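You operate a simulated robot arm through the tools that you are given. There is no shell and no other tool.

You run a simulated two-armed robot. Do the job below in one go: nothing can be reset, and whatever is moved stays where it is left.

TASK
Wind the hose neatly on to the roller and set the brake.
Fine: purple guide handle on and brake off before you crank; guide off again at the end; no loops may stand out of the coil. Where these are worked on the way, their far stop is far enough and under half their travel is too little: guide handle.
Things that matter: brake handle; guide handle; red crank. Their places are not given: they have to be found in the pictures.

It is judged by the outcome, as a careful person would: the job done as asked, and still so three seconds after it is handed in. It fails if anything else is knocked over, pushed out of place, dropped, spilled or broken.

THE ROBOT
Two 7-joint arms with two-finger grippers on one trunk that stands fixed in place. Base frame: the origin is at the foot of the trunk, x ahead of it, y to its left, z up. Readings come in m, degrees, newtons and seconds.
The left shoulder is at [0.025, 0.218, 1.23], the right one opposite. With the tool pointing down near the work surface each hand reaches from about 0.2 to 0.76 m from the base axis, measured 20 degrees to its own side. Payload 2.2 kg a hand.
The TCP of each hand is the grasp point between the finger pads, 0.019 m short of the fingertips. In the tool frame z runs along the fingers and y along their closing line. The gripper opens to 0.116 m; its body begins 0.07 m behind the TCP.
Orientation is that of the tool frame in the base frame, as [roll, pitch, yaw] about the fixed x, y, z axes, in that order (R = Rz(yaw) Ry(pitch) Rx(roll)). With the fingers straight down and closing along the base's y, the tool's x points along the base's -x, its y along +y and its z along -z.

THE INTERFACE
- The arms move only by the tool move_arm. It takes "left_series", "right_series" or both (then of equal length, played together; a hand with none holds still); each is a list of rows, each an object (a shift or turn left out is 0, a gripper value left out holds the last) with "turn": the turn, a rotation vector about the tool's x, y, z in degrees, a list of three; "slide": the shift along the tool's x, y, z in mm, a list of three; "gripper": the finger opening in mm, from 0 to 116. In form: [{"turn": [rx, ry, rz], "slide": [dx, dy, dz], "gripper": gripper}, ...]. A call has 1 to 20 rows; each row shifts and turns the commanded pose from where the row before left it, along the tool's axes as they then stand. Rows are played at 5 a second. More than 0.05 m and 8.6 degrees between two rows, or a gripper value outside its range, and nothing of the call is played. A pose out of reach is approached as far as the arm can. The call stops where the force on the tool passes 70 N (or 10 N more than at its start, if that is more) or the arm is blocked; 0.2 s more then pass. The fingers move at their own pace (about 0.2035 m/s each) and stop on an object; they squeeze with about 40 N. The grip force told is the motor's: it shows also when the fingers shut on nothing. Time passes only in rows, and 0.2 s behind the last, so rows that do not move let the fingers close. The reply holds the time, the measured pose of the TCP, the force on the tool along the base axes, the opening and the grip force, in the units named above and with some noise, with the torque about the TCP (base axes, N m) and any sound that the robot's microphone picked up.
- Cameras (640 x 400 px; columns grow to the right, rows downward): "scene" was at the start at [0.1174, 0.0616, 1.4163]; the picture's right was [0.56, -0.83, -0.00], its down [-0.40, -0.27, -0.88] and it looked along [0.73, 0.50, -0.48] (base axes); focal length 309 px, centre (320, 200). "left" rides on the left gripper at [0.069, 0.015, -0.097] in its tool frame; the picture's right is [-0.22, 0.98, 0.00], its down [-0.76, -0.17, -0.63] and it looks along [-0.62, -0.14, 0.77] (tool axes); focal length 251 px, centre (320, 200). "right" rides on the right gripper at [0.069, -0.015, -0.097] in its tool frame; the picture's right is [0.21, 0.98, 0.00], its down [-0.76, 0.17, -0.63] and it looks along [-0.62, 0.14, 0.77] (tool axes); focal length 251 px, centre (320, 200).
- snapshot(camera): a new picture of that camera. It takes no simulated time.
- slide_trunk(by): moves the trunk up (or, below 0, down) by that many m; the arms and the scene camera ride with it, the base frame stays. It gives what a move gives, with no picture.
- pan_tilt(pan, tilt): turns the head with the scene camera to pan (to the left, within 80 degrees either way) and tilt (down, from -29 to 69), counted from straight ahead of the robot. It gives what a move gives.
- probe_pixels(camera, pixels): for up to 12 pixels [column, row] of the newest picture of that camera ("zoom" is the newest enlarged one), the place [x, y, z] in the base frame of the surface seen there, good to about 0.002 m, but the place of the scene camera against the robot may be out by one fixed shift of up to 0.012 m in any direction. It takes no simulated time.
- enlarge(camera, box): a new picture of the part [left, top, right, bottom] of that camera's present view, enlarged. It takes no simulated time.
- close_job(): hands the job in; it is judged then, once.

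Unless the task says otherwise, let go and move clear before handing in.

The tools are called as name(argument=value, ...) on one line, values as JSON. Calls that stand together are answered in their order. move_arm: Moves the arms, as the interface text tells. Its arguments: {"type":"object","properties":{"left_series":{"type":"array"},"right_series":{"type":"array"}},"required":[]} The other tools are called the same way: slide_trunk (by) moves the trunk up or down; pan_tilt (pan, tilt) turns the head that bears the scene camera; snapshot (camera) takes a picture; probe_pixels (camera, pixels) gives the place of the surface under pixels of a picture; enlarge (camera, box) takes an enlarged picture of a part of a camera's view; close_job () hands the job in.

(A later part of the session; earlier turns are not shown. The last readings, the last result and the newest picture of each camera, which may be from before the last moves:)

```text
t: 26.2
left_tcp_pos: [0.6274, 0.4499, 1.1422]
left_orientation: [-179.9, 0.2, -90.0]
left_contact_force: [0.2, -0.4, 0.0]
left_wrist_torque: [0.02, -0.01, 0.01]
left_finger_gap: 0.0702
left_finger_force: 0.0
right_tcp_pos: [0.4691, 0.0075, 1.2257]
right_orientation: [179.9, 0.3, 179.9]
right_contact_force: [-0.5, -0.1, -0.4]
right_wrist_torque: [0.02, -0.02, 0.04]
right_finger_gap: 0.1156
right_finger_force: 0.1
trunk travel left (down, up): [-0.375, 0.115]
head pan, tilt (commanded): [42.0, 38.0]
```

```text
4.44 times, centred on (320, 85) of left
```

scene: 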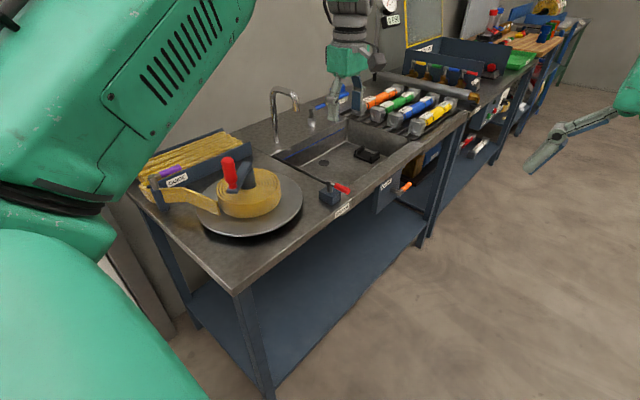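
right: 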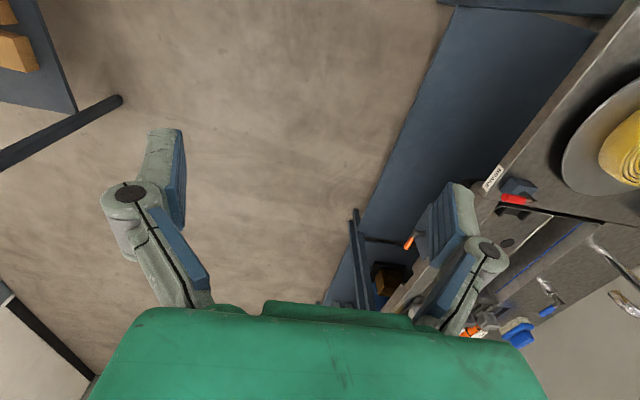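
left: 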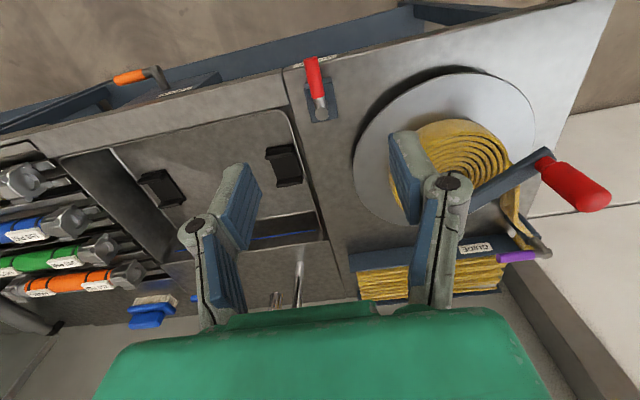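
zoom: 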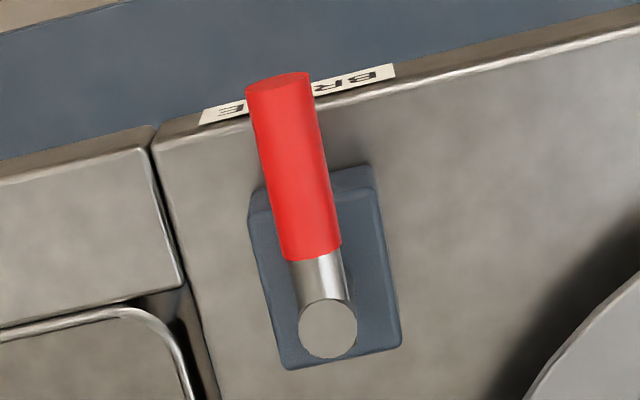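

The brake post is at (0.634, 0.504), the lever runs to y≈0.434 and its top is at z 0.927. I'll descend straddling it at y≈0.450.

move_arm(left_series=[{"slide": [0, -3.3, 30], "gripper": 55}, {"slide": [0, -3.3, 40]}, {"slide": [0, 0, 40]}, {"slide": [0, 0, 40]}, {"slide": [0, 0, 30]}, {"slide": [0, 0, 20]}, {"slide": [0, 0, 15]}, {}])

snapshot(camera="left")

enlarge(camera="scene", box=[260, 120, 420, 220])

```text
t: 28.0
left_tcp_pos: [0.6342, 0.4528, 0.9262]
left_orientation: [-180.0, 0.1, -90.0]
left_contact_force: [-0.9, -0.7, -0.4]
left_wrist_torque: [0.01, 0.0, -0.01]
left_finger_gap: 0.055
left_finger_force: 0.1
right_tcp_pos: [0.4699, 0.0102, 1.2242]
right_orientation: [180.0, 0.1, -180.0]
right_contact_force: [-0.4, -0.1, -0.2]
right_wrist_torque: [-0.02, -0.04, 0.0]
right_finger_gap: 0.116
right_finger_force: 0.0
trunk travel left (down, up): [-0.375, 0.115]
head pan, tilt (commanded): [42.0, 38.0]
```

```text
taken
```

left: 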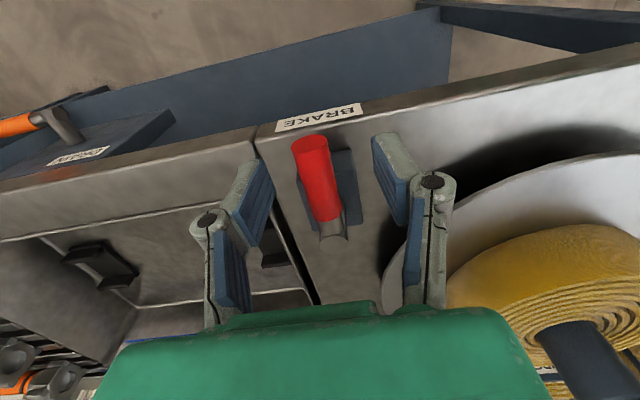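

```text
4.00 times, centred on (340, 170) of scene
```

zoom: 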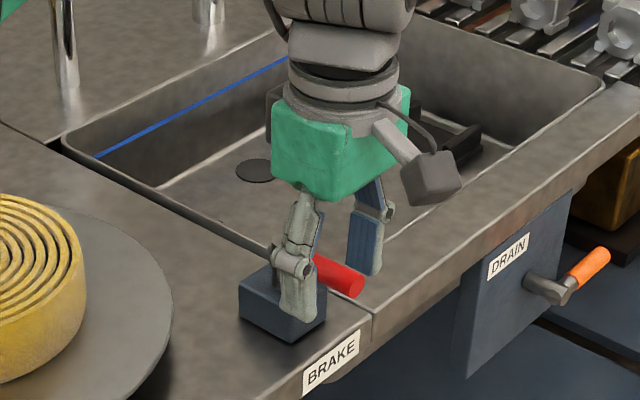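

The fingers straddle the brake lever. I'll narrow the gap and try a small swing toward +x, watching for resistance.

move_arm(left_series=[{"gripper": 24}, {}, {"turn": [0, 0, -5], "slide": [-0.2, -4.4, 0]}, {"turn": [0, 0, -5], "slide": [-0.2, -4.4, 0]}, {}])

snapshot(camera="left")

enlarge(camera="scene", box=[260, 120, 420, 220])

```text
t: 29.2
left_tcp_pos: [0.6442, 0.4546, 0.9247]
left_orientation: [-180.0, -0.1, -80.0]
left_contact_force: [-0.3, -0.1, -0.7]
left_wrist_torque: [0.01, 0.02, -0.04]
left_finger_gap: 0.0251
left_finger_force: 0.7
right_tcp_pos: [0.4709, 0.0116, 1.2241]
right_orientation: [-180.0, 0.1, 180.0]
right_contact_force: [1.3, -0.3, -0.4]
right_wrist_torque: [-0.01, 0.02, 0.02]
right_finger_gap: 0.1161
right_finger_force: 0.0
trunk travel left (down, up): [-0.375, 0.115]
head pan, tilt (commanded): [42.0, 38.0]
```

```text
taken
```

left: 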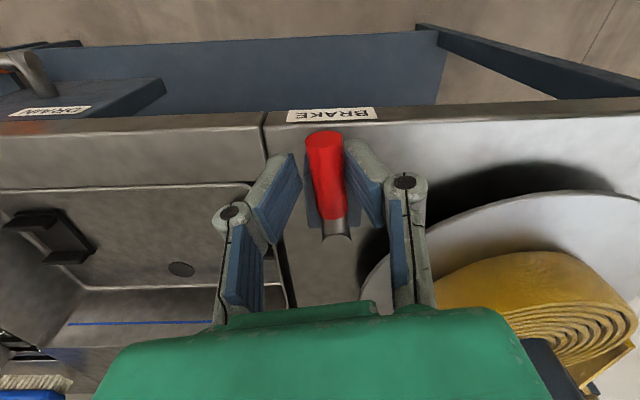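

```text
4.00 times, centred on (340, 170) of scene
```

zoom: 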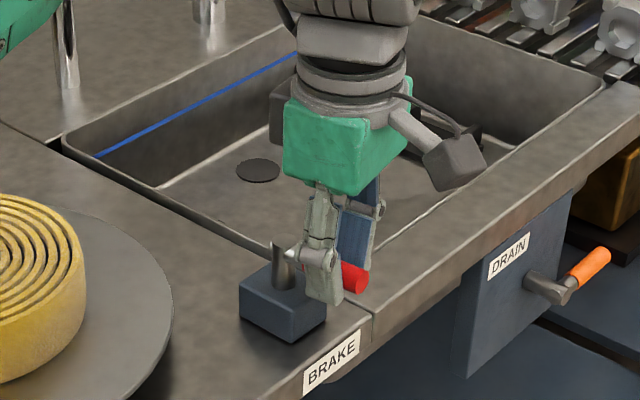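

The lever seems to follow with little force. I'll continue a few steps toward +x and see whether it keeps moving.

move_arm(left_series=[{"turn": [0, 0, -5], "slide": [-0.2, -4.4, 0]}, {"turn": [0, 0, -5], "slide": [-0.2, -4.4, 0]}, {"turn": [0, 0, -5], "slide": [-0.2, -4.4, 0]}, {"turn": [0, 0, -5], "slide": [-0.2, -4.4, 0]}, {}])

snapshot(camera="left")

enlarge(camera="scene", box=[260, 120, 420, 220])

```text
t: 30.4
left_tcp_pos: [0.6603, 0.4602, 0.9255]
left_orientation: [-179.9, 0.0, -60.1]
left_contact_force: [0.1, -0.3, -0.2]
left_wrist_torque: [0.0, 0.03, 0.03]
left_finger_gap: 0.0245
left_finger_force: 0.2
right_tcp_pos: [0.4699, 0.0111, 1.2231]
right_orientation: [-179.9, 0.1, 180.0]
right_contact_force: [0.5, -0.3, 0.1]
right_wrist_torque: [0.03, 0.0, 0.0]
right_finger_gap: 0.116
right_finger_force: 0.1
trunk travel left (down, up): [-0.375, 0.115]
head pan, tilt (commanded): [42.0, 38.0]
```

```text
taken
```

left: 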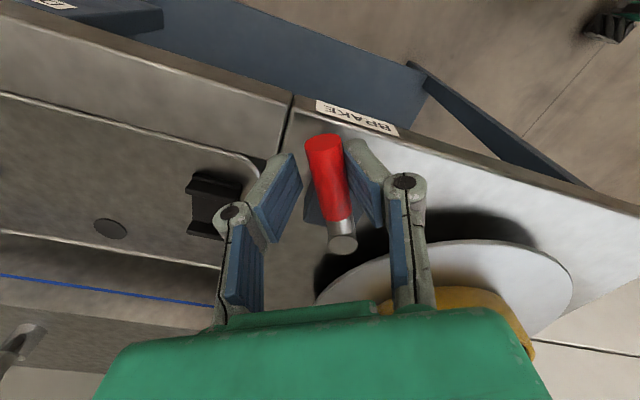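

```text
4.00 times, centred on (340, 170) of scene
```

zoom: 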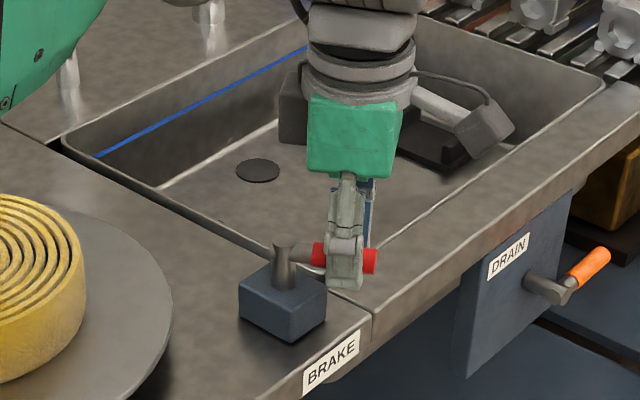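

The brake lever swings freely, now about 25–30° off its start. I'll continue to its far stop, then retest the crank.

move_arm(left_series=[{"turn": [0, 0, -6], "slide": [-0.3, -5.3, 0]}, {"turn": [0, 0, -6], "slide": [-0.3, -5.3, 0]}, {"turn": [0, 0, -6], "slide": [-0.3, -5.3, 0]}, {"turn": [0, 0, -6], "slide": [-0.3, -5.3, 0]}, {"turn": [0, 0, -6], "slide": [-0.3, -5.3, 0]}, {"turn": [0, 0, -6], "slide": [-0.3, -5.3, 0]}, {"turn": [0, 0, -6], "slide": [-0.3, -5.3, 0]}, {}])

snapshot(camera="left")

enlarge(camera="scene", box=[260, 120, 420, 220])

```text
t: 32.2
left_tcp_pos: [0.6852, 0.489, 0.9244]
left_orientation: [-179.9, 0.0, -17.9]
left_contact_force: [-0.2, -0.1, -0.2]
left_wrist_torque: [-0.01, 0.04, 0.06]
left_finger_gap: 0.0248
left_finger_force: 0.3
right_tcp_pos: [0.4699, 0.0107, 1.2227]
right_orientation: [-180.0, 0.1, -179.9]
right_contact_force: [-0.7, -0.2, -0.5]
right_wrist_torque: [0.0, -0.01, -0.04]
right_finger_gap: 0.1161
right_finger_force: 0.1
trunk travel left (down, up): [-0.375, 0.115]
head pan, tilt (commanded): [42.0, 38.0]
```

```text
taken
```

left: 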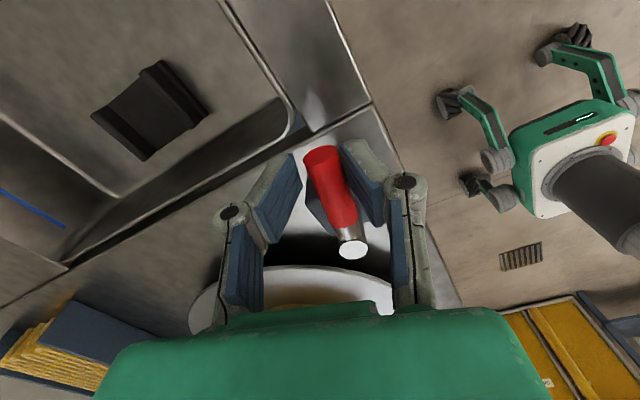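

```text
4.00 times, centred on (340, 170) of scene
```

zoom: 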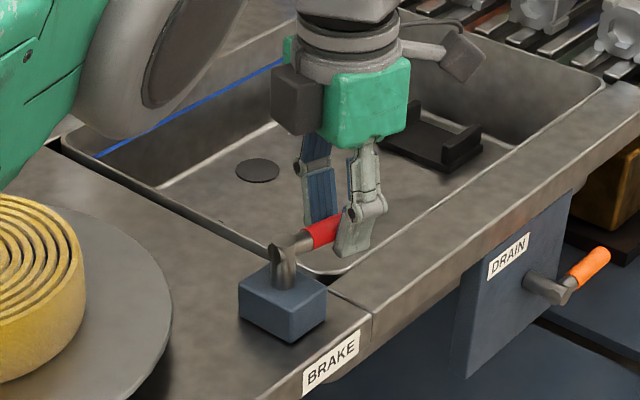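

Still free at about 65–70° of swing. I'll continue in smaller steps to the stop.

move_arm(left_series=[{"turn": [0, 0, -6], "slide": [-0.3, -5.3, 0]}, {"turn": [0, 0, -6], "slide": [-0.3, -5.3, 0]}, {"turn": [0, 0, -5], "slide": [-0.2, -4.4, 0]}, {"turn": [0, 0, -5], "slide": [-0.2, -4.4, 0]}, {}])

snapshot(camera="left")

enlarge(camera="scene", box=[260, 120, 420, 220])

```text
t: 33.4
left_tcp_pos: [0.6874, 0.5055, 0.926]
left_orientation: [-179.9, 0.2, 4.0]
left_contact_force: [-2.6, -15.0, -4.3]
left_wrist_torque: [-0.06, 0.09, -0.17]
left_finger_gap: 0.0337
left_finger_force: 6.9
right_tcp_pos: [0.4691, 0.0089, 1.2228]
right_orientation: [179.9, 0.0, 179.9]
right_contact_force: [-0.8, 0.3, -0.3]
right_wrist_torque: [0.01, -0.04, 0.01]
right_finger_gap: 0.1157
right_finger_force: 0.1
trunk travel left (down, up): [-0.375, 0.115]
head pan, tilt (commanded): [42.0, 38.0]
```

```text
taken
```

left: 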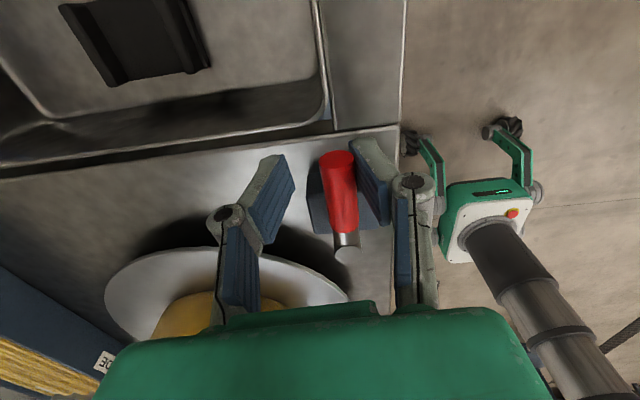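

```text
4.00 times, centred on (340, 170) of scene
```

zoom: 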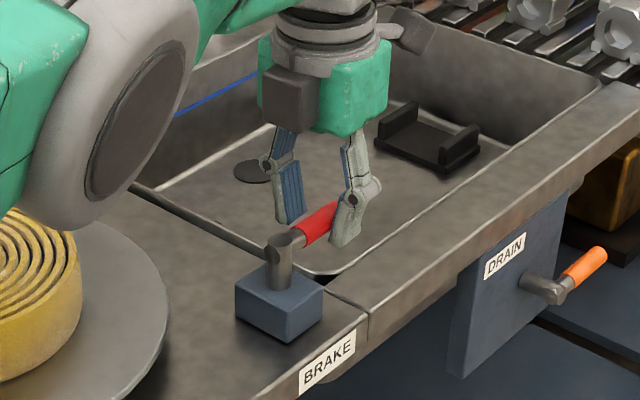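

It has met its far stop (-15 N) pointing along +x. I'll let go, rise clear, go back over the crank knob and test the crank again.

move_arm(left_series=[{"gripper": 65}, {"turn": [0, 0, 4]}, {"slide": [0, 0, -20]}, {"slide": [0, 0, -40]}, {"slide": [0, 0, -45]}, {"slide": [0, 0, -45]}, {"slide": [0, 0, -45]}, {"slide": [0, 0, -25]}, {}])

enlarge(camera="scene", box=[140, 100, 420, 275])

snapshot(camera="left")

```text
t: 35.4
left_tcp_pos: [0.6818, 0.5095, 1.1441]
left_orientation: [179.9, 0.0, 0.1]
left_contact_force: [0.8, 0.9, 0.2]
left_wrist_torque: [0.01, 0.02, 0.02]
left_finger_gap: 0.0649
left_finger_force: 0.1
left hand out of reach, approached as far as the arm can: row 8
right_tcp_pos: [0.4684, 0.0123, 1.223]
right_orientation: [-179.9, 0.1, -180.0]
right_contact_force: [0.3, 0.2, 0.0]
right_wrist_torque: [0.02, -0.01, 0.0]
right_finger_gap: 0.1159
right_finger_force: 0.1
trunk travel left (down, up): [-0.375, 0.115]
head pan, tilt (commanded): [42.0, 38.0]
```

```text
2.29 times, centred on (280, 188) of scene
```

zoom: 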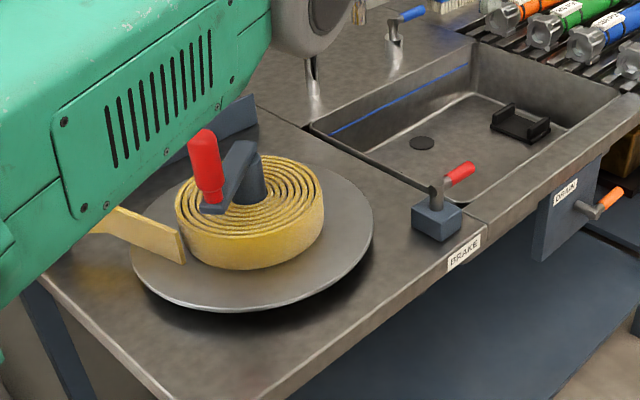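

```text
taken
```

left: 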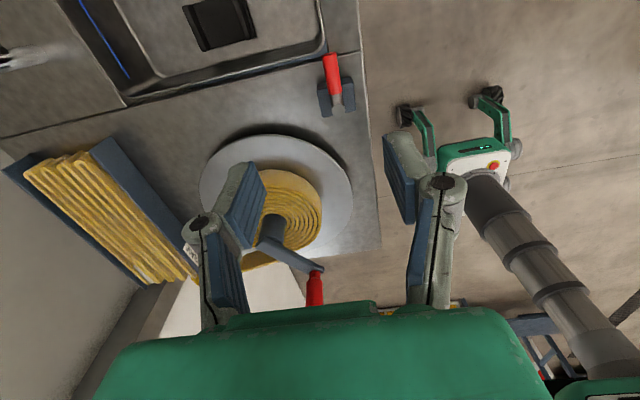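

The brake lever now points along +x and the reel is unchanged. I'll move back over the crank knob and turn the hand to yaw -90.

move_arm(left_series=[{"slide": [-36, -8.8, 0]}, {"slide": [-36, -8.8, 0]}, {"slide": [-36, -8.8, 0]}, {"slide": [-36, -8.8, 0]}, {"slide": [-36, -8.8, 0]}, {"slide": [-36, -8.8, 0]}, {"slide": [-36, -8.8, 0]}, {"slide": [-36, -8.8, 0]}, {"turn": [0, 0, 8.2]}, {"turn": [0, 0, 8.2]}, {"turn": [0, 0, 8.2]}, {"turn": [0, 0, 8.2]}, {"turn": [0, 0, 8.2]}, {"turn": [0, 0, 8.2]}, {"turn": [0, 0, 8.2]}, {"turn": [0, 0, 8.2]}, {"turn": [0, 0, 8.2]}, {"turn": [0, 0, 8.2]}, {"turn": [0, 0, 8.1]}, {}])

snapshot(camera="left")

```text
t: 39.6
left_tcp_pos: [0.6241, 0.6209, 1.1773]
left_orientation: [-179.9, 0.0, -90.2]
left_contact_force: [0.0, 0.1, 0.2]
left_wrist_torque: [0.0, 0.03, -0.03]
left_finger_gap: 0.065
left_finger_force: 0.0
left hand out of reach, approached as far as the arm can: row 1, 2, 3, 4, 5, 6, 7, 8
right_tcp_pos: [0.4697, 0.012, 1.2232]
right_orientation: [179.9, 0.1, -180.0]
right_contact_force: [1.2, -0.2, -1.1]
right_wrist_torque: [0.0, 0.0, -0.02]
right_finger_gap: 0.116
right_finger_force: 0.1
trunk travel left (down, up): [-0.375, 0.115]
head pan, tilt (commanded): [42.0, 38.0]
```

```text
taken
```

left: 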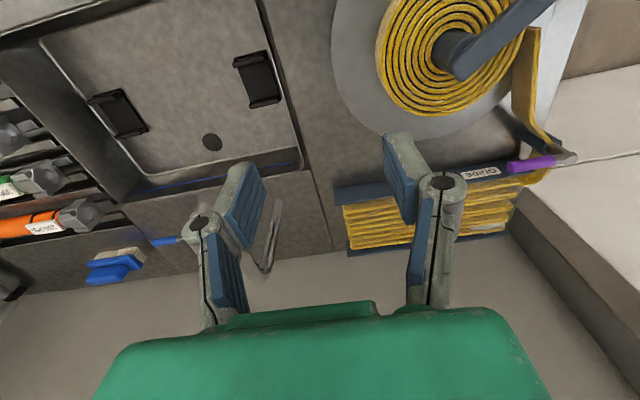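

The arm hit a reach limit and stopped at (0.624, 0.621, 1.177), though it did turn to yaw -90. I'll move it to above the knob from here in small steps.

move_arm(left_series=[{"slide": [5.1, 28.75, 2]}, {"slide": [5.1, 28.75, 2]}, {"slide": [5.1, 28.75, 2]}, {"slide": [5.1, 28.75, 2]}, {"slide": [5.1, 28.75, 2]}, {"slide": [5.1, 28.75, 2]}, {"slide": [5.1, 28.75, 2]}, {"slide": [5.1, 28.75, 2]}, {}])

snapshot(camera="left")

snapshot(camera="scene")

```text
t: 41.6
left_tcp_pos: [0.569, 0.6921, 1.2134]
left_orientation: [180.0, 0.1, -90.1]
left_contact_force: [-0.3, -0.5, -0.1]
left_wrist_torque: [-0.01, 0.02, -0.03]
left_finger_gap: 0.0649
left_finger_force: 0.1
left hand out of reach, approached as far as the arm can: row 1, 2, 3, 4, 5, 6, 7, 8
right_tcp_pos: [0.4696, 0.0125, 1.2251]
right_orientation: [-180.0, 0.1, 180.0]
right_contact_force: [0.2, -0.1, 0.0]
right_wrist_torque: [0.0, 0.01, -0.02]
right_finger_gap: 0.1159
right_finger_force: 0.0
trunk travel left (down, up): [-0.375, 0.115]
head pan, tilt (commanded): [42.0, 38.0]
```

```text
taken
```

left: 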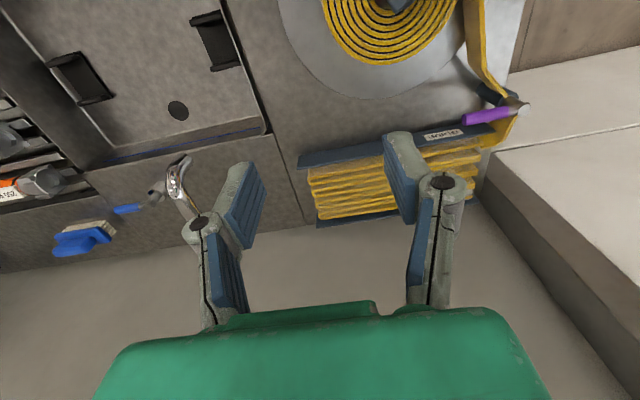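

```text
taken
```

scene: 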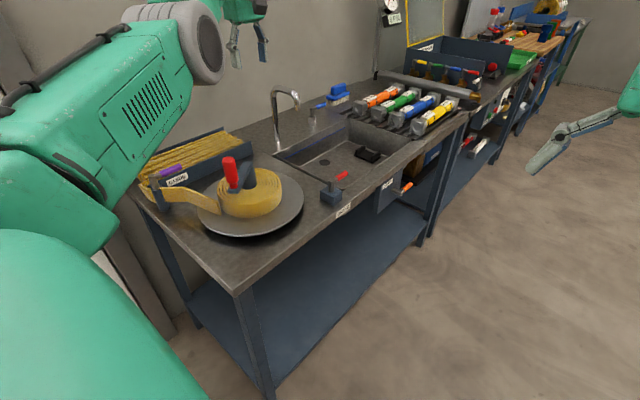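

The arm seems stretched almost straight (about 0.72 m out), so inward moves only slide it along its reach limit. I'll try lowering the hand, which should let the elbow bend; nothing is below the hand here except the bench.

move_arm(left_series=[{"slide": [0, 0, 25]}, {"slide": [0, 0, 25]}, {"slide": [0, 0, 25]}, {}])

```text
t: 42.6
left_tcp_pos: [0.5805, 0.7016, 1.1426]
left_orientation: [180.0, -0.1, -90.0]
left_contact_force: [0.0, -0.1, 0.3]
left_wrist_torque: [-0.02, -0.05, 0.03]
left_finger_gap: 0.0649
left_finger_force: 0.1
left hand out of reach, approached as far as the arm can: row 1, 2, 3
right_tcp_pos: [0.4698, 0.0112, 1.2239]
right_orientation: [179.9, 0.0, -180.0]
right_contact_force: [0.8, -0.2, -0.2]
right_wrist_torque: [0.04, -0.01, 0.0]
right_finger_gap: 0.1161
right_finger_force: 0.1
trunk travel left (down, up): [-0.375, 0.115]
head pan, tilt (commanded): [42.0, 38.0]
```

It still slides along the reach limit with a straight elbow. Before trying to unlock it, I'll check where the tap is so the hand stays clear of it.

snapshot(camera="scene")

probe_pixels(camera="scene", pixels=[[275, 94], [285, 91], [297, 100], [276, 120], [322, 104], [312, 115]])

```text
taken
```

scene: 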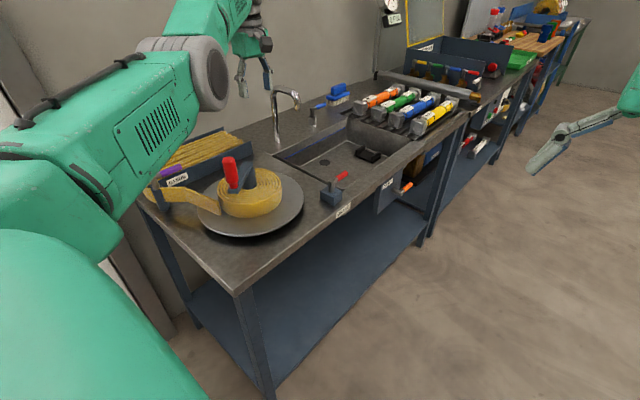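

```text
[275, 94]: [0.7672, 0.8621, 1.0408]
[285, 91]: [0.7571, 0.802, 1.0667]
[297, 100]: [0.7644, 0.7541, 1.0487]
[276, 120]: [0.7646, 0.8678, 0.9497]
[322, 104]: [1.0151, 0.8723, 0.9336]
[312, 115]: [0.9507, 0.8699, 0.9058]
```

The tap at x≈0.76 (top 1.067 m) is well clear of the hand. I'll try a short outward move followed by straight inward steps, to get the elbow off its straight position.

move_arm(left_series=[{"slide": [-13, -15, -4]}, {"slide": [26, 30, 8]}, {"slide": [26, 30, 8]}, {"slide": [26, 30, 8]}, {}])

snapshot(camera="scene")

```text
t: 43.8
left_tcp_pos: [0.5811, 0.7009, 1.1429]
left_orientation: [179.9, 0.0, -90.1]
left_contact_force: [0.5, 0.7, -0.4]
left_wrist_torque: [0.0, -0.03, 0.01]
left_finger_gap: 0.065
left_finger_force: 0.1
left hand out of reach, approached as far as the arm can: row 1, 2, 3, 4
right_tcp_pos: [0.4697, 0.0114, 1.2235]
right_orientation: [-180.0, 0.1, 180.0]
right_contact_force: [-0.2, -0.7, 1.0]
right_wrist_torque: [0.0, 0.01, -0.01]
right_finger_gap: 0.1161
right_finger_force: 0.0
trunk travel left (down, up): [-0.375, 0.115]
head pan, tilt (commanded): [42.0, 38.0]
```

```text
taken
```

scene: 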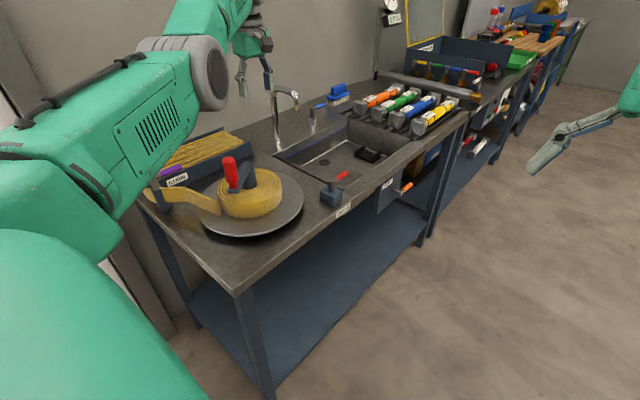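

The hand did not move inward at all. I'll probe the arm's own links to see how the elbow and wrist actually sit.

probe_pixels(camera="scene", pixels=[[210, 75], [175, 60], [150, 110], [90, 150], [60, 190], [200, 15], [220, 30], [250, 10], [262, 45], [244, 75], [30, 130], [100, 80]])

enlarge(camera="scene", box=[0, 0, 320, 200])

```text
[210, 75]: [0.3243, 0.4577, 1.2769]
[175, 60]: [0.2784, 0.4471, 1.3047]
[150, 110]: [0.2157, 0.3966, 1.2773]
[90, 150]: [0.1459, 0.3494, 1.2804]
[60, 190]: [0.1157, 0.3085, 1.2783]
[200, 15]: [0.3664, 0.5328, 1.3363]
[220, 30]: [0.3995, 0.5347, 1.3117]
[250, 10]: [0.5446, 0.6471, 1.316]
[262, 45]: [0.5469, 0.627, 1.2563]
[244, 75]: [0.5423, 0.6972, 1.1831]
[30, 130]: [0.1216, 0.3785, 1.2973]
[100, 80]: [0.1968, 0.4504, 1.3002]
```

```text
2.00 times, centred on (160, 100) of scene
```

zoom: 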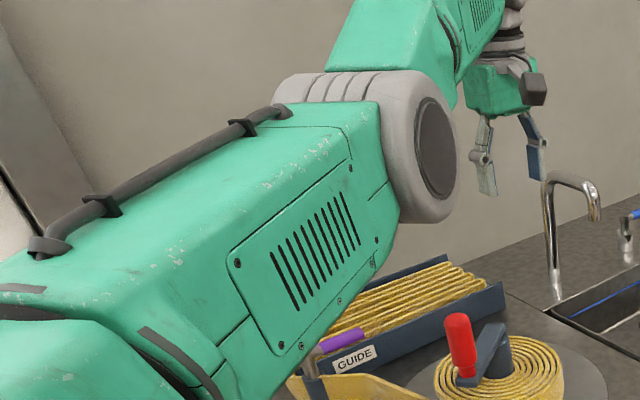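

The arm links lie almost in one straight line (shoulder, elbow near (0.31,0.48,1.28), wrist near (0.55,0.66,1.31)) and the elbow bends in a vertical plane. I'll try moving straight up, which may flex the elbow the other way.

move_arm(left_series=[{"slide": [0, 0, -40]}, {"slide": [0, 0, -40]}, {"slide": [0, 0, -40]}, {}])

```text
t: 44.8
left_tcp_pos: [0.5578, 0.6889, 1.2455]
left_orientation: [-179.9, -0.2, -90.1]
left_contact_force: [-0.5, 0.8, -0.5]
left_wrist_torque: [-0.02, -0.03, -0.01]
left_finger_gap: 0.0649
left_finger_force: 0.1
left hand out of reach, approached as far as the arm can: row 1, 2, 3
right_tcp_pos: [0.4682, 0.0128, 1.2243]
right_orientation: [-179.9, 0.1, 180.0]
right_contact_force: [-0.5, 0.8, 1.0]
right_wrist_torque: [-0.02, -0.02, 0.0]
right_finger_gap: 0.1159
right_finger_force: 0.1
trunk travel left (down, up): [-0.375, 0.115]
head pan, tilt (commanded): [42.0, 38.0]
```

The arm keeps sliding on a sphere of about 0.747 m, so something in the wrist seems to block the inward motion. I'll tilt the hand in place so the fingers point slightly outward, which should bring the wrist inward and flex the elbow.

move_arm(left_series=[{"turn": [5.5, -4.8, 0]}, {"turn": [5.5, -4.8, 0]}, {"turn": [5.5, -4.8, 0]}, {}])

snapshot(camera="scene")

```text
t: 45.8
left_tcp_pos: [0.619, 0.7309, 1.2714]
left_orientation: [-163.2, 14.2, -88.0]
left_contact_force: [-0.2, -0.1, -0.6]
left_wrist_torque: [-0.01, -0.01, 0.01]
left_finger_gap: 0.0649
left_finger_force: 0.1
left hand out of reach, approached as far as the arm can: row 1, 2, 3
right_tcp_pos: [0.471, 0.0143, 1.2224]
right_orientation: [180.0, 0.1, -180.0]
right_contact_force: [-0.5, 1.1, -0.1]
right_wrist_torque: [0.01, -0.03, -0.04]
right_finger_gap: 0.116
right_finger_force: 0.1
trunk travel left (down, up): [-0.375, 0.115]
head pan, tilt (commanded): [42.0, 38.0]
```

```text
taken
```

scene: 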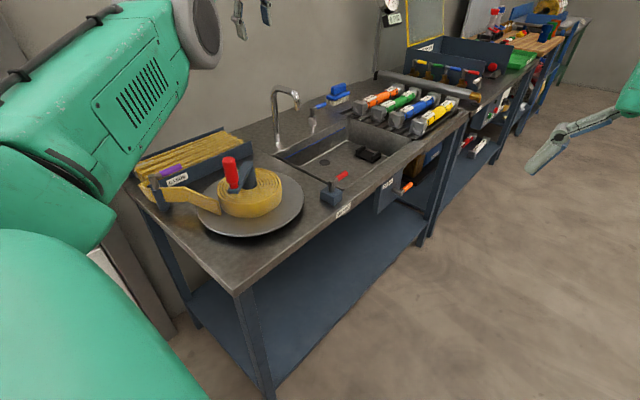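

Tilting only slid the hand outward, so the elbow is fully straight and singular. I'll try moving along the tilted tool's backward axis (up and inward together), which should flex the elbow if it folds that way.

move_arm(left_series=[{"slide": [12, 13, -40]}, {"slide": [12, 13, -40]}, {"slide": [12, 13, -40]}, {"slide": [12, 13, -40]}, {"slide": [12, 13, -40]}, {}])

snapshot(camera="scene")

```text
t: 47.2
left_tcp_pos: [0.5505, 0.6566, 1.4556]
left_orientation: [-163.4, 14.2, -88.0]
left_contact_force: [-0.8, -0.7, 0.5]
left_wrist_torque: [-0.01, 0.02, -0.02]
left_finger_gap: 0.065
left_finger_force: 0.1
left hand out of reach, approached as far as the arm can: row 1, 2, 3, 4, 5
right_tcp_pos: [0.4706, 0.0124, 1.2233]
right_orientation: [180.0, 0.1, 179.9]
right_contact_force: [0.4, 0.0, -0.4]
right_wrist_torque: [0.02, 0.03, 0.01]
right_finger_gap: 0.1162
right_finger_force: 0.1
trunk travel left (down, up): [-0.375, 0.115]
head pan, tilt (commanded): [42.0, 38.0]
```

```text
taken
```

scene: 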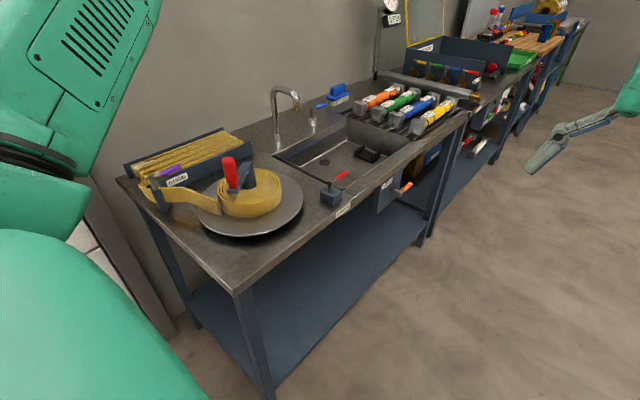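

It moved up along the sphere with the arm still straight. From this raised position, moving down and inward should demand a strong elbow bend, so I'll try that.

move_arm(left_series=[{"slide": [24, 27, 26]}, {"slide": [24, 27, 26]}, {"slide": [24, 27, 26]}, {"slide": [24, 27, 26]}, {}])

snapshot(camera="scene")

```text
t: 48.4
left_tcp_pos: [0.5814, 0.666, 1.4092]
left_orientation: [-163.1, 14.2, -88.0]
left_contact_force: [0.2, 0.1, -1.1]
left_wrist_torque: [0.0, -0.04, -0.01]
left_finger_gap: 0.0648
left_finger_force: 0.2
left hand out of reach, approached as far as the arm can: row 1, 2, 3, 4
right_tcp_pos: [0.4694, 0.0117, 1.2229]
right_orientation: [180.0, 0.0, 180.0]
right_contact_force: [0.2, -0.2, -0.1]
right_wrist_torque: [-0.03, -0.01, 0.01]
right_finger_gap: 0.116
right_finger_force: 0.0
trunk travel left (down, up): [-0.375, 0.115]
head pan, tilt (commanded): [42.0, 38.0]
```

```text
taken
```

scene: 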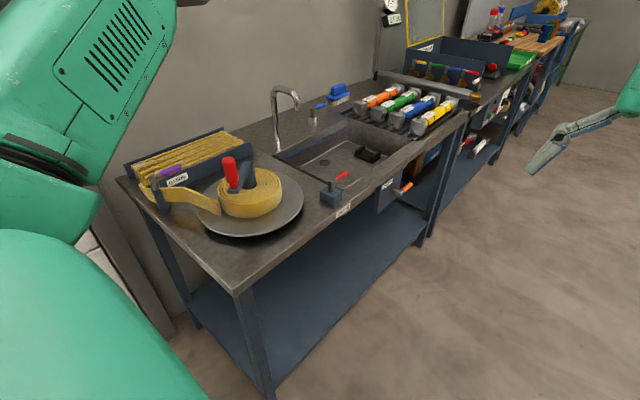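

Still straight. The one direction I haven't tried is clockwise with an inward component (toward -y), so I'll command that; the space there is free.

move_arm(left_series=[{"slide": [42, 6, -13]}, {"slide": [42, 6, -13]}, {"slide": [42, 6, -13]}, {"slide": [42, 6, -13]}, {}])

snapshot(camera="scene")

```text
t: 49.6
left_tcp_pos: [0.6126, 0.5218, 1.4596]
left_orientation: [-163.3, 14.1, -88.0]
left_contact_force: [-0.4, -0.2, -0.2]
left_wrist_torque: [0.03, -0.01, 0.0]
left_finger_gap: 0.065
left_finger_force: 0.0
left hand out of reach, approached as far as the arm can: row 1, 2, 3, 4
right_tcp_pos: [0.4703, 0.0116, 1.2237]
right_orientation: [180.0, 0.1, 180.0]
right_contact_force: [0.0, 0.5, -0.4]
right_wrist_torque: [-0.01, -0.04, 0.0]
right_finger_gap: 0.1162
right_finger_force: 0.0
trunk travel left (down, up): [-0.375, 0.115]
head pan, tilt (commanded): [42.0, 38.0]
```

```text
taken
```

scene: 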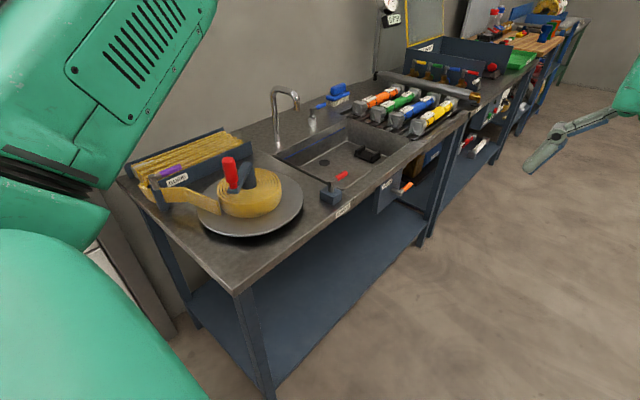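

The arm moved sideways, and its distance from the shoulder may be slightly reduced. I'll now command purely inward motion toward the shoulder and see whether it folds.

move_arm(left_series=[{"slide": [17.5, 39.5, 12.5]}, {"slide": [17.5, 39.5, 12.5]}, {"slide": [17.5, 39.5, 12.5]}, {"slide": [17.5, 39.5, 12.5]}, {}])

```text
t: 50.8
left_tcp_pos: [0.6135, 0.5208, 1.4606]
left_orientation: [-163.2, 14.3, -88.0]
left_contact_force: [-0.3, 0.4, -0.6]
left_wrist_torque: [-0.01, -0.04, 0.04]
left_finger_gap: 0.065
left_finger_force: 0.1
left hand out of reach, approached as far as the arm can: row 1, 2, 3, 4
right_tcp_pos: [0.4693, 0.0106, 1.2223]
right_orientation: [-179.9, 0.0, -180.0]
right_contact_force: [-0.4, 0.0, -0.3]
right_wrist_torque: [0.01, 0.05, -0.01]
right_finger_gap: 0.1159
right_finger_force: 0.2
trunk travel left (down, up): [-0.375, 0.115]
head pan, tilt (commanded): [42.0, 38.0]
```

Pure inward does nothing, which fits a straight elbow. Moving with the orientation fixed can't bend it, but pitching the hand can, so I'll pitch the hand the other way (fingers curling inward) about the wrist point.

move_arm(left_series=[{"turn": [-7.4, 2.9, 0], "slide": [10.5, 26.7, -2]}, {"turn": [-7.4, 2.9, 0], "slide": [10.5, 26.7, -2]}, {"turn": [-7.4, 2.9, 0], "slide": [10.5, 26.7, -2]}, {"turn": [-7.4, 2.9, 0], "slide": [10.5, 26.7, -2]}, {"turn": [-7.4, 2.9, 0], "slide": [10.5, 26.7, -2]}, {"turn": [-7.4, 2.9, 0], "slide": [10.5, 26.7, -2]}, {}])

snapshot(camera="scene")

```text
t: 52.4
left_tcp_pos: [0.4669, 0.4873, 1.4232]
left_orientation: [164.8, 1.9, -88.2]
left_contact_force: [-0.8, 0.8, 0.8]
left_wrist_torque: [-0.02, 0.0, 0.0]
left_finger_gap: 0.065
left_finger_force: 0.1
left hand out of reach, approached as far as the arm can: row 3, 4, 5, 6
right_tcp_pos: [0.468, 0.0098, 1.2244]
right_orientation: [179.9, 0.2, 180.0]
right_contact_force: [0.5, -0.5, -0.1]
right_wrist_torque: [-0.03, 0.02, 0.0]
right_finger_gap: 0.1161
right_finger_force: 0.0
trunk travel left (down, up): [-0.375, 0.115]
head pan, tilt (commanded): [42.0, 38.0]
```

```text
taken
```

scene: 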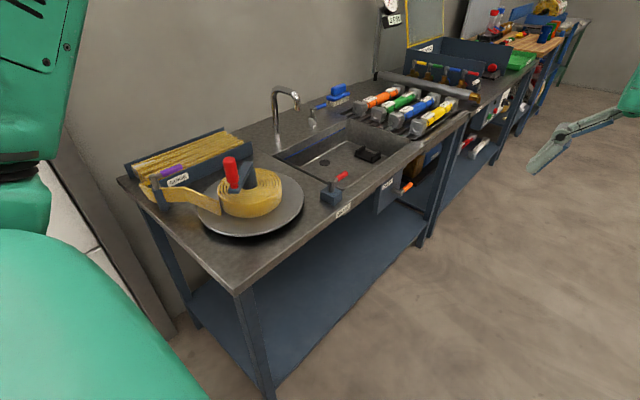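

Rows 1 and 2 went through cleanly and the wrist distance dropped to about 0.66 m, so the elbow has folded. I'll check that inward and downward moves work now.

move_arm(left_series=[{"slide": [0, 16, 16]}, {"slide": [0, 16, 16]}, {"slide": [0, 16, 16]}, {}])

```text
t: 53.4
left_tcp_pos: [0.4099, 0.4841, 1.3895]
left_orientation: [162.2, 1.0, -87.9]
left_contact_force: [0.7, -0.2, -0.2]
left_wrist_torque: [0.0, 0.02, 0.01]
left_finger_gap: 0.0651
left_finger_force: 0.1
right_tcp_pos: [0.4713, 0.0099, 1.2232]
right_orientation: [179.9, 0.0, 179.8]
right_contact_force: [0.4, 0.1, 0.2]
right_wrist_torque: [-0.02, 0.04, -0.01]
right_finger_gap: 0.1161
right_finger_force: 0.0
trunk travel left (down, up): [-0.375, 0.115]
head pan, tilt (commanded): [42.0, 38.0]
```

The arm bends freely again. I'll straighten the hand to vertical and move back above the crank knob, keeping the reach limit (about 0.70 m from the shoulder pivot to the wrist) in mind from now on.

move_arm(left_series=[{"turn": [6, 0, 0]}, {"turn": [6, 0, 0]}, {"turn": [5.8, 0, 0]}, {"turn": [0, 0, 2]}, {}])

```text
t: 54.6
left_tcp_pos: [0.4084, 0.488, 1.3887]
left_orientation: [180.0, 0.8, -89.9]
left_contact_force: [-0.5, -0.8, 0.3]
left_wrist_torque: [0.0, 0.0, -0.01]
left_finger_gap: 0.065
left_finger_force: 0.0
right_tcp_pos: [0.47, 0.0114, 1.223]
right_orientation: [179.9, 0.1, -179.9]
right_contact_force: [0.1, -0.1, 1.2]
right_wrist_torque: [-0.02, 0.01, -0.01]
right_finger_gap: 0.116
right_finger_force: 0.0
trunk travel left (down, up): [-0.375, 0.115]
head pan, tilt (commanded): [42.0, 38.0]
```

The hand is vertical again. I'll move to above the knob at (0.394, 0.580).

move_arm(left_series=[{"turn": [0, 0.8, 0], "slide": [-13.1, 2, 25]}, {"slide": [-13.1, 2, 33]}, {"slide": [-13.1, 2, 33]}, {"slide": [-13.1, 2, 33]}, {"slide": [-13.1, 2, 33]}, {"slide": [-13.1, 2, 33]}, {"slide": [-13.1, 2, 33]}, {}])

snapshot(camera="left")

snapshot(camera="scene")

```text
t: 56.4
left_tcp_pos: [0.3936, 0.5795, 1.1685]
left_orientation: [-179.9, 0.1, -89.9]
left_contact_force: [-0.6, 0.3, -0.2]
left_wrist_torque: [0.01, -0.01, 0.02]
left_finger_gap: 0.065
left_finger_force: 0.0
right_tcp_pos: [0.4698, 0.0121, 1.2246]
right_orientation: [179.9, 0.2, 179.9]
right_contact_force: [0.0, 0.2, -0.1]
right_wrist_torque: [0.01, 0.0, 0.01]
right_finger_gap: 0.1161
right_finger_force: 0.1
trunk travel left (down, up): [-0.375, 0.115]
head pan, tilt (commanded): [42.0, 38.0]
```

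```text
taken
```

left: 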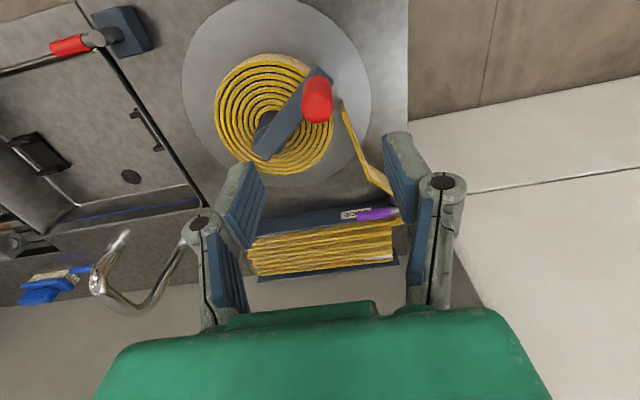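

```text
taken
```

scene: 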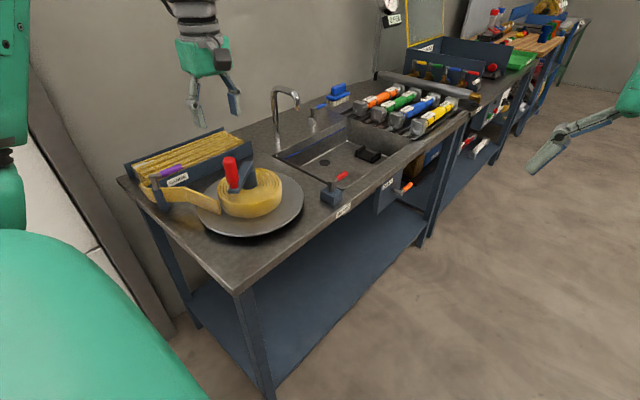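

The knob at (317,100) is unchanged and the hand is right above it. I'll descend, grip it, and nudge it 4 mm in the winding direction.

move_arm(left_series=[{"slide": [0, -1, 30]}, {"slide": [0, -1, 35]}, {"slide": [0, 0, 35]}, {"slide": [0, 0, 28]}, {"gripper": 40}, {"gripper": 20}, {"gripper": 0}, {}, {}, {"slide": [1.6, -1.2, 0]}, {"slide": [1.6, -1.2, 0]}, {}])

snapshot(camera="left")

```text
t: 59.0
left_tcp_pos: [0.3999, 0.5781, 1.0383]
left_orientation: [180.0, -0.1, -89.8]
left_contact_force: [-9.5, 1.9, -10.9]
left_wrist_torque: [-0.18, 0.04, 0.49]
left_finger_gap: 0.0279
left_finger_force: 45.0
right_tcp_pos: [0.4685, 0.012, 1.2232]
right_orientation: [180.0, 0.1, -180.0]
right_contact_force: [0.1, 0.0, 0.7]
right_wrist_torque: [-0.02, 0.04, -0.03]
right_finger_gap: 0.116
right_finger_force: 0.1
trunk travel left (down, up): [-0.375, 0.115]
head pan, tilt (commanded): [42.0, 38.0]
```

```text
taken
```

left: 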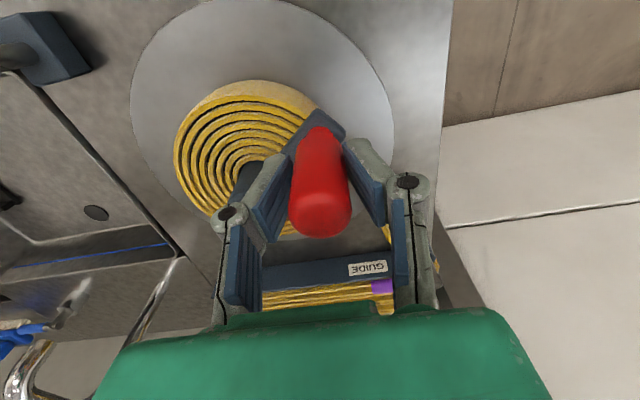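

With the brake at its far stop the knob followed by about 5 mm under only light force, so that position is brake off (the start position was on). I'll crank the first 50° counter-clockwise around (0.467, 0.632), and check the forces and the coil.

move_arm(left_series=[{"slide": [12.3, -9.4, 1.5]}, {"slide": [9.1, -12.4, 0]}, {"slide": [6.7, -13.8, 0]}, {"slide": [4.3, -14.7, 0]}, {"slide": [1.7, -15.3, 0]}, {}])

snapshot(camera="left")

enlarge(camera="scene", box=[115, 110, 355, 260])

```text
t: 60.4
left_tcp_pos: [0.4653, 0.5433, 1.0382]
left_orientation: [-179.8, 0.3, -89.9]
left_contact_force: [-3.2, -4.6, 6.8]
left_wrist_torque: [-0.47, 0.05, 0.28]
left_finger_gap: 0.0277
left_finger_force: 44.7
right_tcp_pos: [0.4692, 0.0115, 1.2246]
right_orientation: [-180.0, 0.0, -180.0]
right_contact_force: [0.3, 0.5, 0.5]
right_wrist_torque: [-0.01, 0.02, 0.01]
right_finger_gap: 0.1161
right_finger_force: 0.1
trunk travel left (down, up): [-0.375, 0.115]
head pan, tilt (commanded): [42.0, 38.0]
```

```text
taken
```

left: 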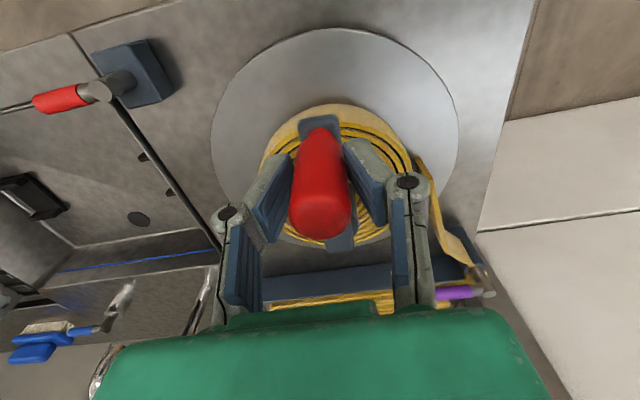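

```text
2.67 times, centred on (235, 185) of scene
```

zoom: 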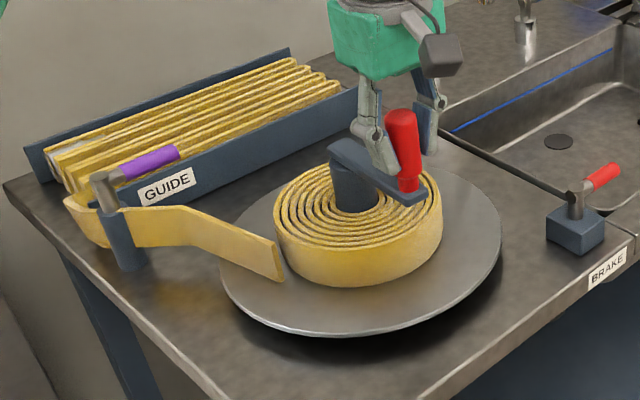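

The crank is at about 269° with small forces, and the brake and guide levers are still at their set positions. I'll crank the next quarter turn.

move_arm(left_series=[{"slide": [-1.0, -15.35, 0]}, {"slide": [-3.7, -15.0, 0]}, {"slide": [-6.2, -14.1, 0]}, {"slide": [-8.6, -12.9, 0]}, {"slide": [-10.7, -11.1, 0]}, {"slide": [-12.5, -9.1, 0]}, {"slide": [-13.8, -6.8, 0]}, {"slide": [-14.8, -4.3, 0]}, {"slide": [-15.35, -1.7, 0]}, {}])

enlarge(camera="scene", box=[115, 110, 355, 260])

```text
t: 61.0
left_tcp_pos: [0.4709, 0.5425, 1.038]
left_orientation: [177.4, -0.4, -89.5]
left_contact_force: [-50.8, -4.1, 41.3]
left_wrist_torque: [-0.55, 1.17, -0.01]
left_finger_gap: 0.0281
left_finger_force: 45.0
right_tcp_pos: [0.4632, 0.0059, 1.2266]
right_orientation: [179.7, 0.2, 179.9]
right_contact_force: [0.7, 1.3, 0.3]
right_wrist_torque: [0.0, 0.1, -0.04]
right_finger_gap: 0.116
right_finger_force: 0.1
trunk travel left (down, up): [-0.375, 0.115]
head pan, tilt (commanded): [42.0, 38.0]
stopped in row 3 (left hand): the force on the tool passed its limit at 77 N (the readings are from after the stop); the commanded pose is now the measured one
```

```text
2.67 times, centred on (235, 185) of scene
```

zoom: 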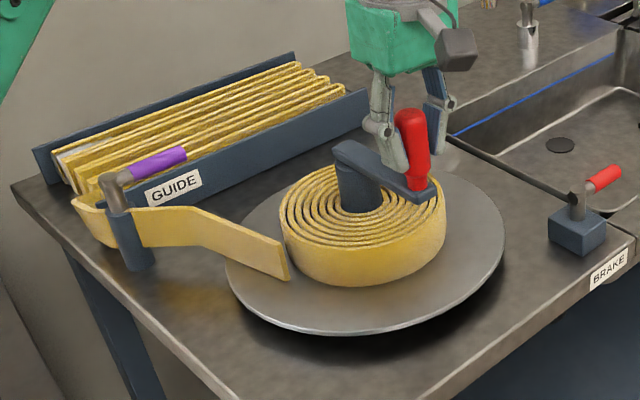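

The crank blocked at about 272° with 50 N against it, so I'll stop here. I'll look closely at what could be in the way.

snapshot(camera="left")

enlarge(camera="scene", box=[200, 110, 340, 235])

snapshot(camera="right")

```text
taken
```

left: 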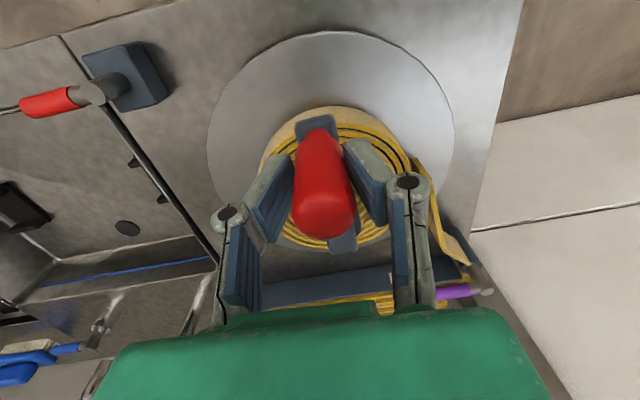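

```text
3.20 times, centred on (270, 172) of scene
```

zoom: 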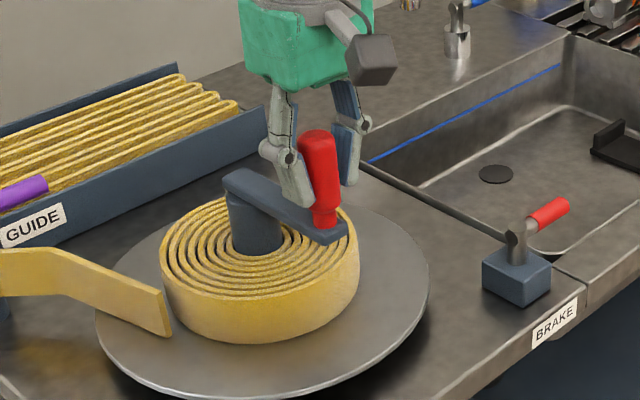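

```text
taken
```

right: 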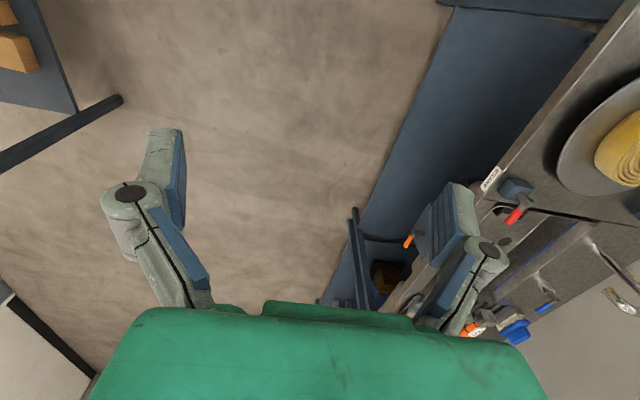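

Nothing visible touches the crank, so this looks like an end stop about 57° from the start in this direction. I'll measure the coil's edge now and compare it with its earlier radius of about 0.078 m to see which way it is winding.

enlarge(camera="scene", box=[240, 160, 336, 220])

```text
6.67 times, centred on (288, 190) of scene
```

zoom: 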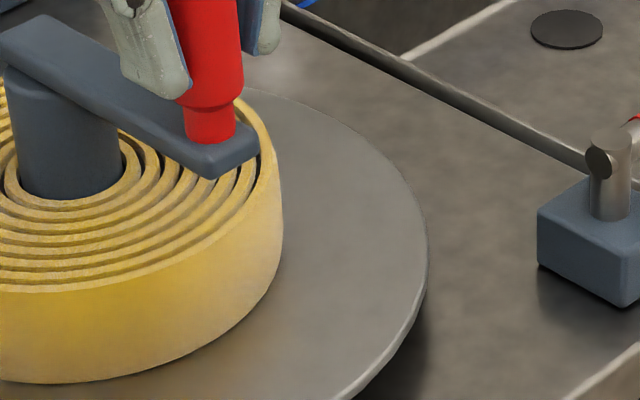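

I'll frame the whole coil and probe its rim and the disc.

enlarge(camera="scene", box=[208, 155, 304, 215])

snapshot(camera="scene")

```text
6.67 times, centred on (256, 185) of scene
```

zoom: 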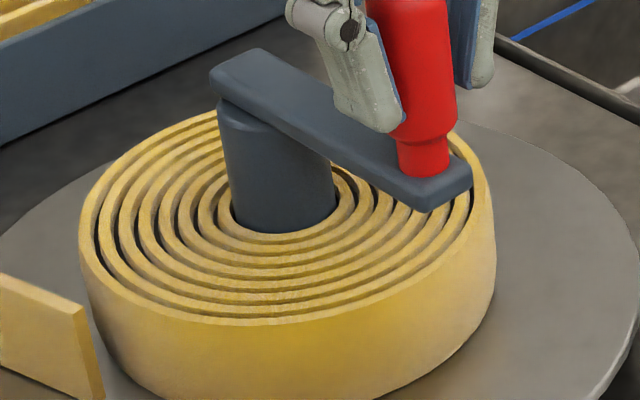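

```text
taken
```

scene: 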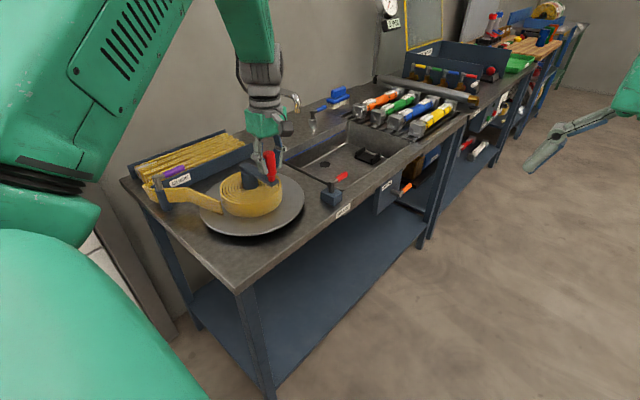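

probe_pixels(camera="zoom", pixels=[[84, 215], [487, 195], [200, 312], [350, 312], [130, 150], [60, 150], [620, 250], [330, 205], [280, 150], [440, 190], [228, 68], [412, 60]])

```text
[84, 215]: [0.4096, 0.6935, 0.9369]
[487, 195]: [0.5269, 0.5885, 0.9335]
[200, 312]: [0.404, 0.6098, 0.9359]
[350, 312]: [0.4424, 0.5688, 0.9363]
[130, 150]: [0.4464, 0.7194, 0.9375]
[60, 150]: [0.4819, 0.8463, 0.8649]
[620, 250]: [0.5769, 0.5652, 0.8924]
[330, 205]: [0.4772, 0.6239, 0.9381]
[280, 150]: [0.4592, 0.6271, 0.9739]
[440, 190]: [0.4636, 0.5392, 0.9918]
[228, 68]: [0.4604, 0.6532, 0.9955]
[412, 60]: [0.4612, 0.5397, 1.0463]
```

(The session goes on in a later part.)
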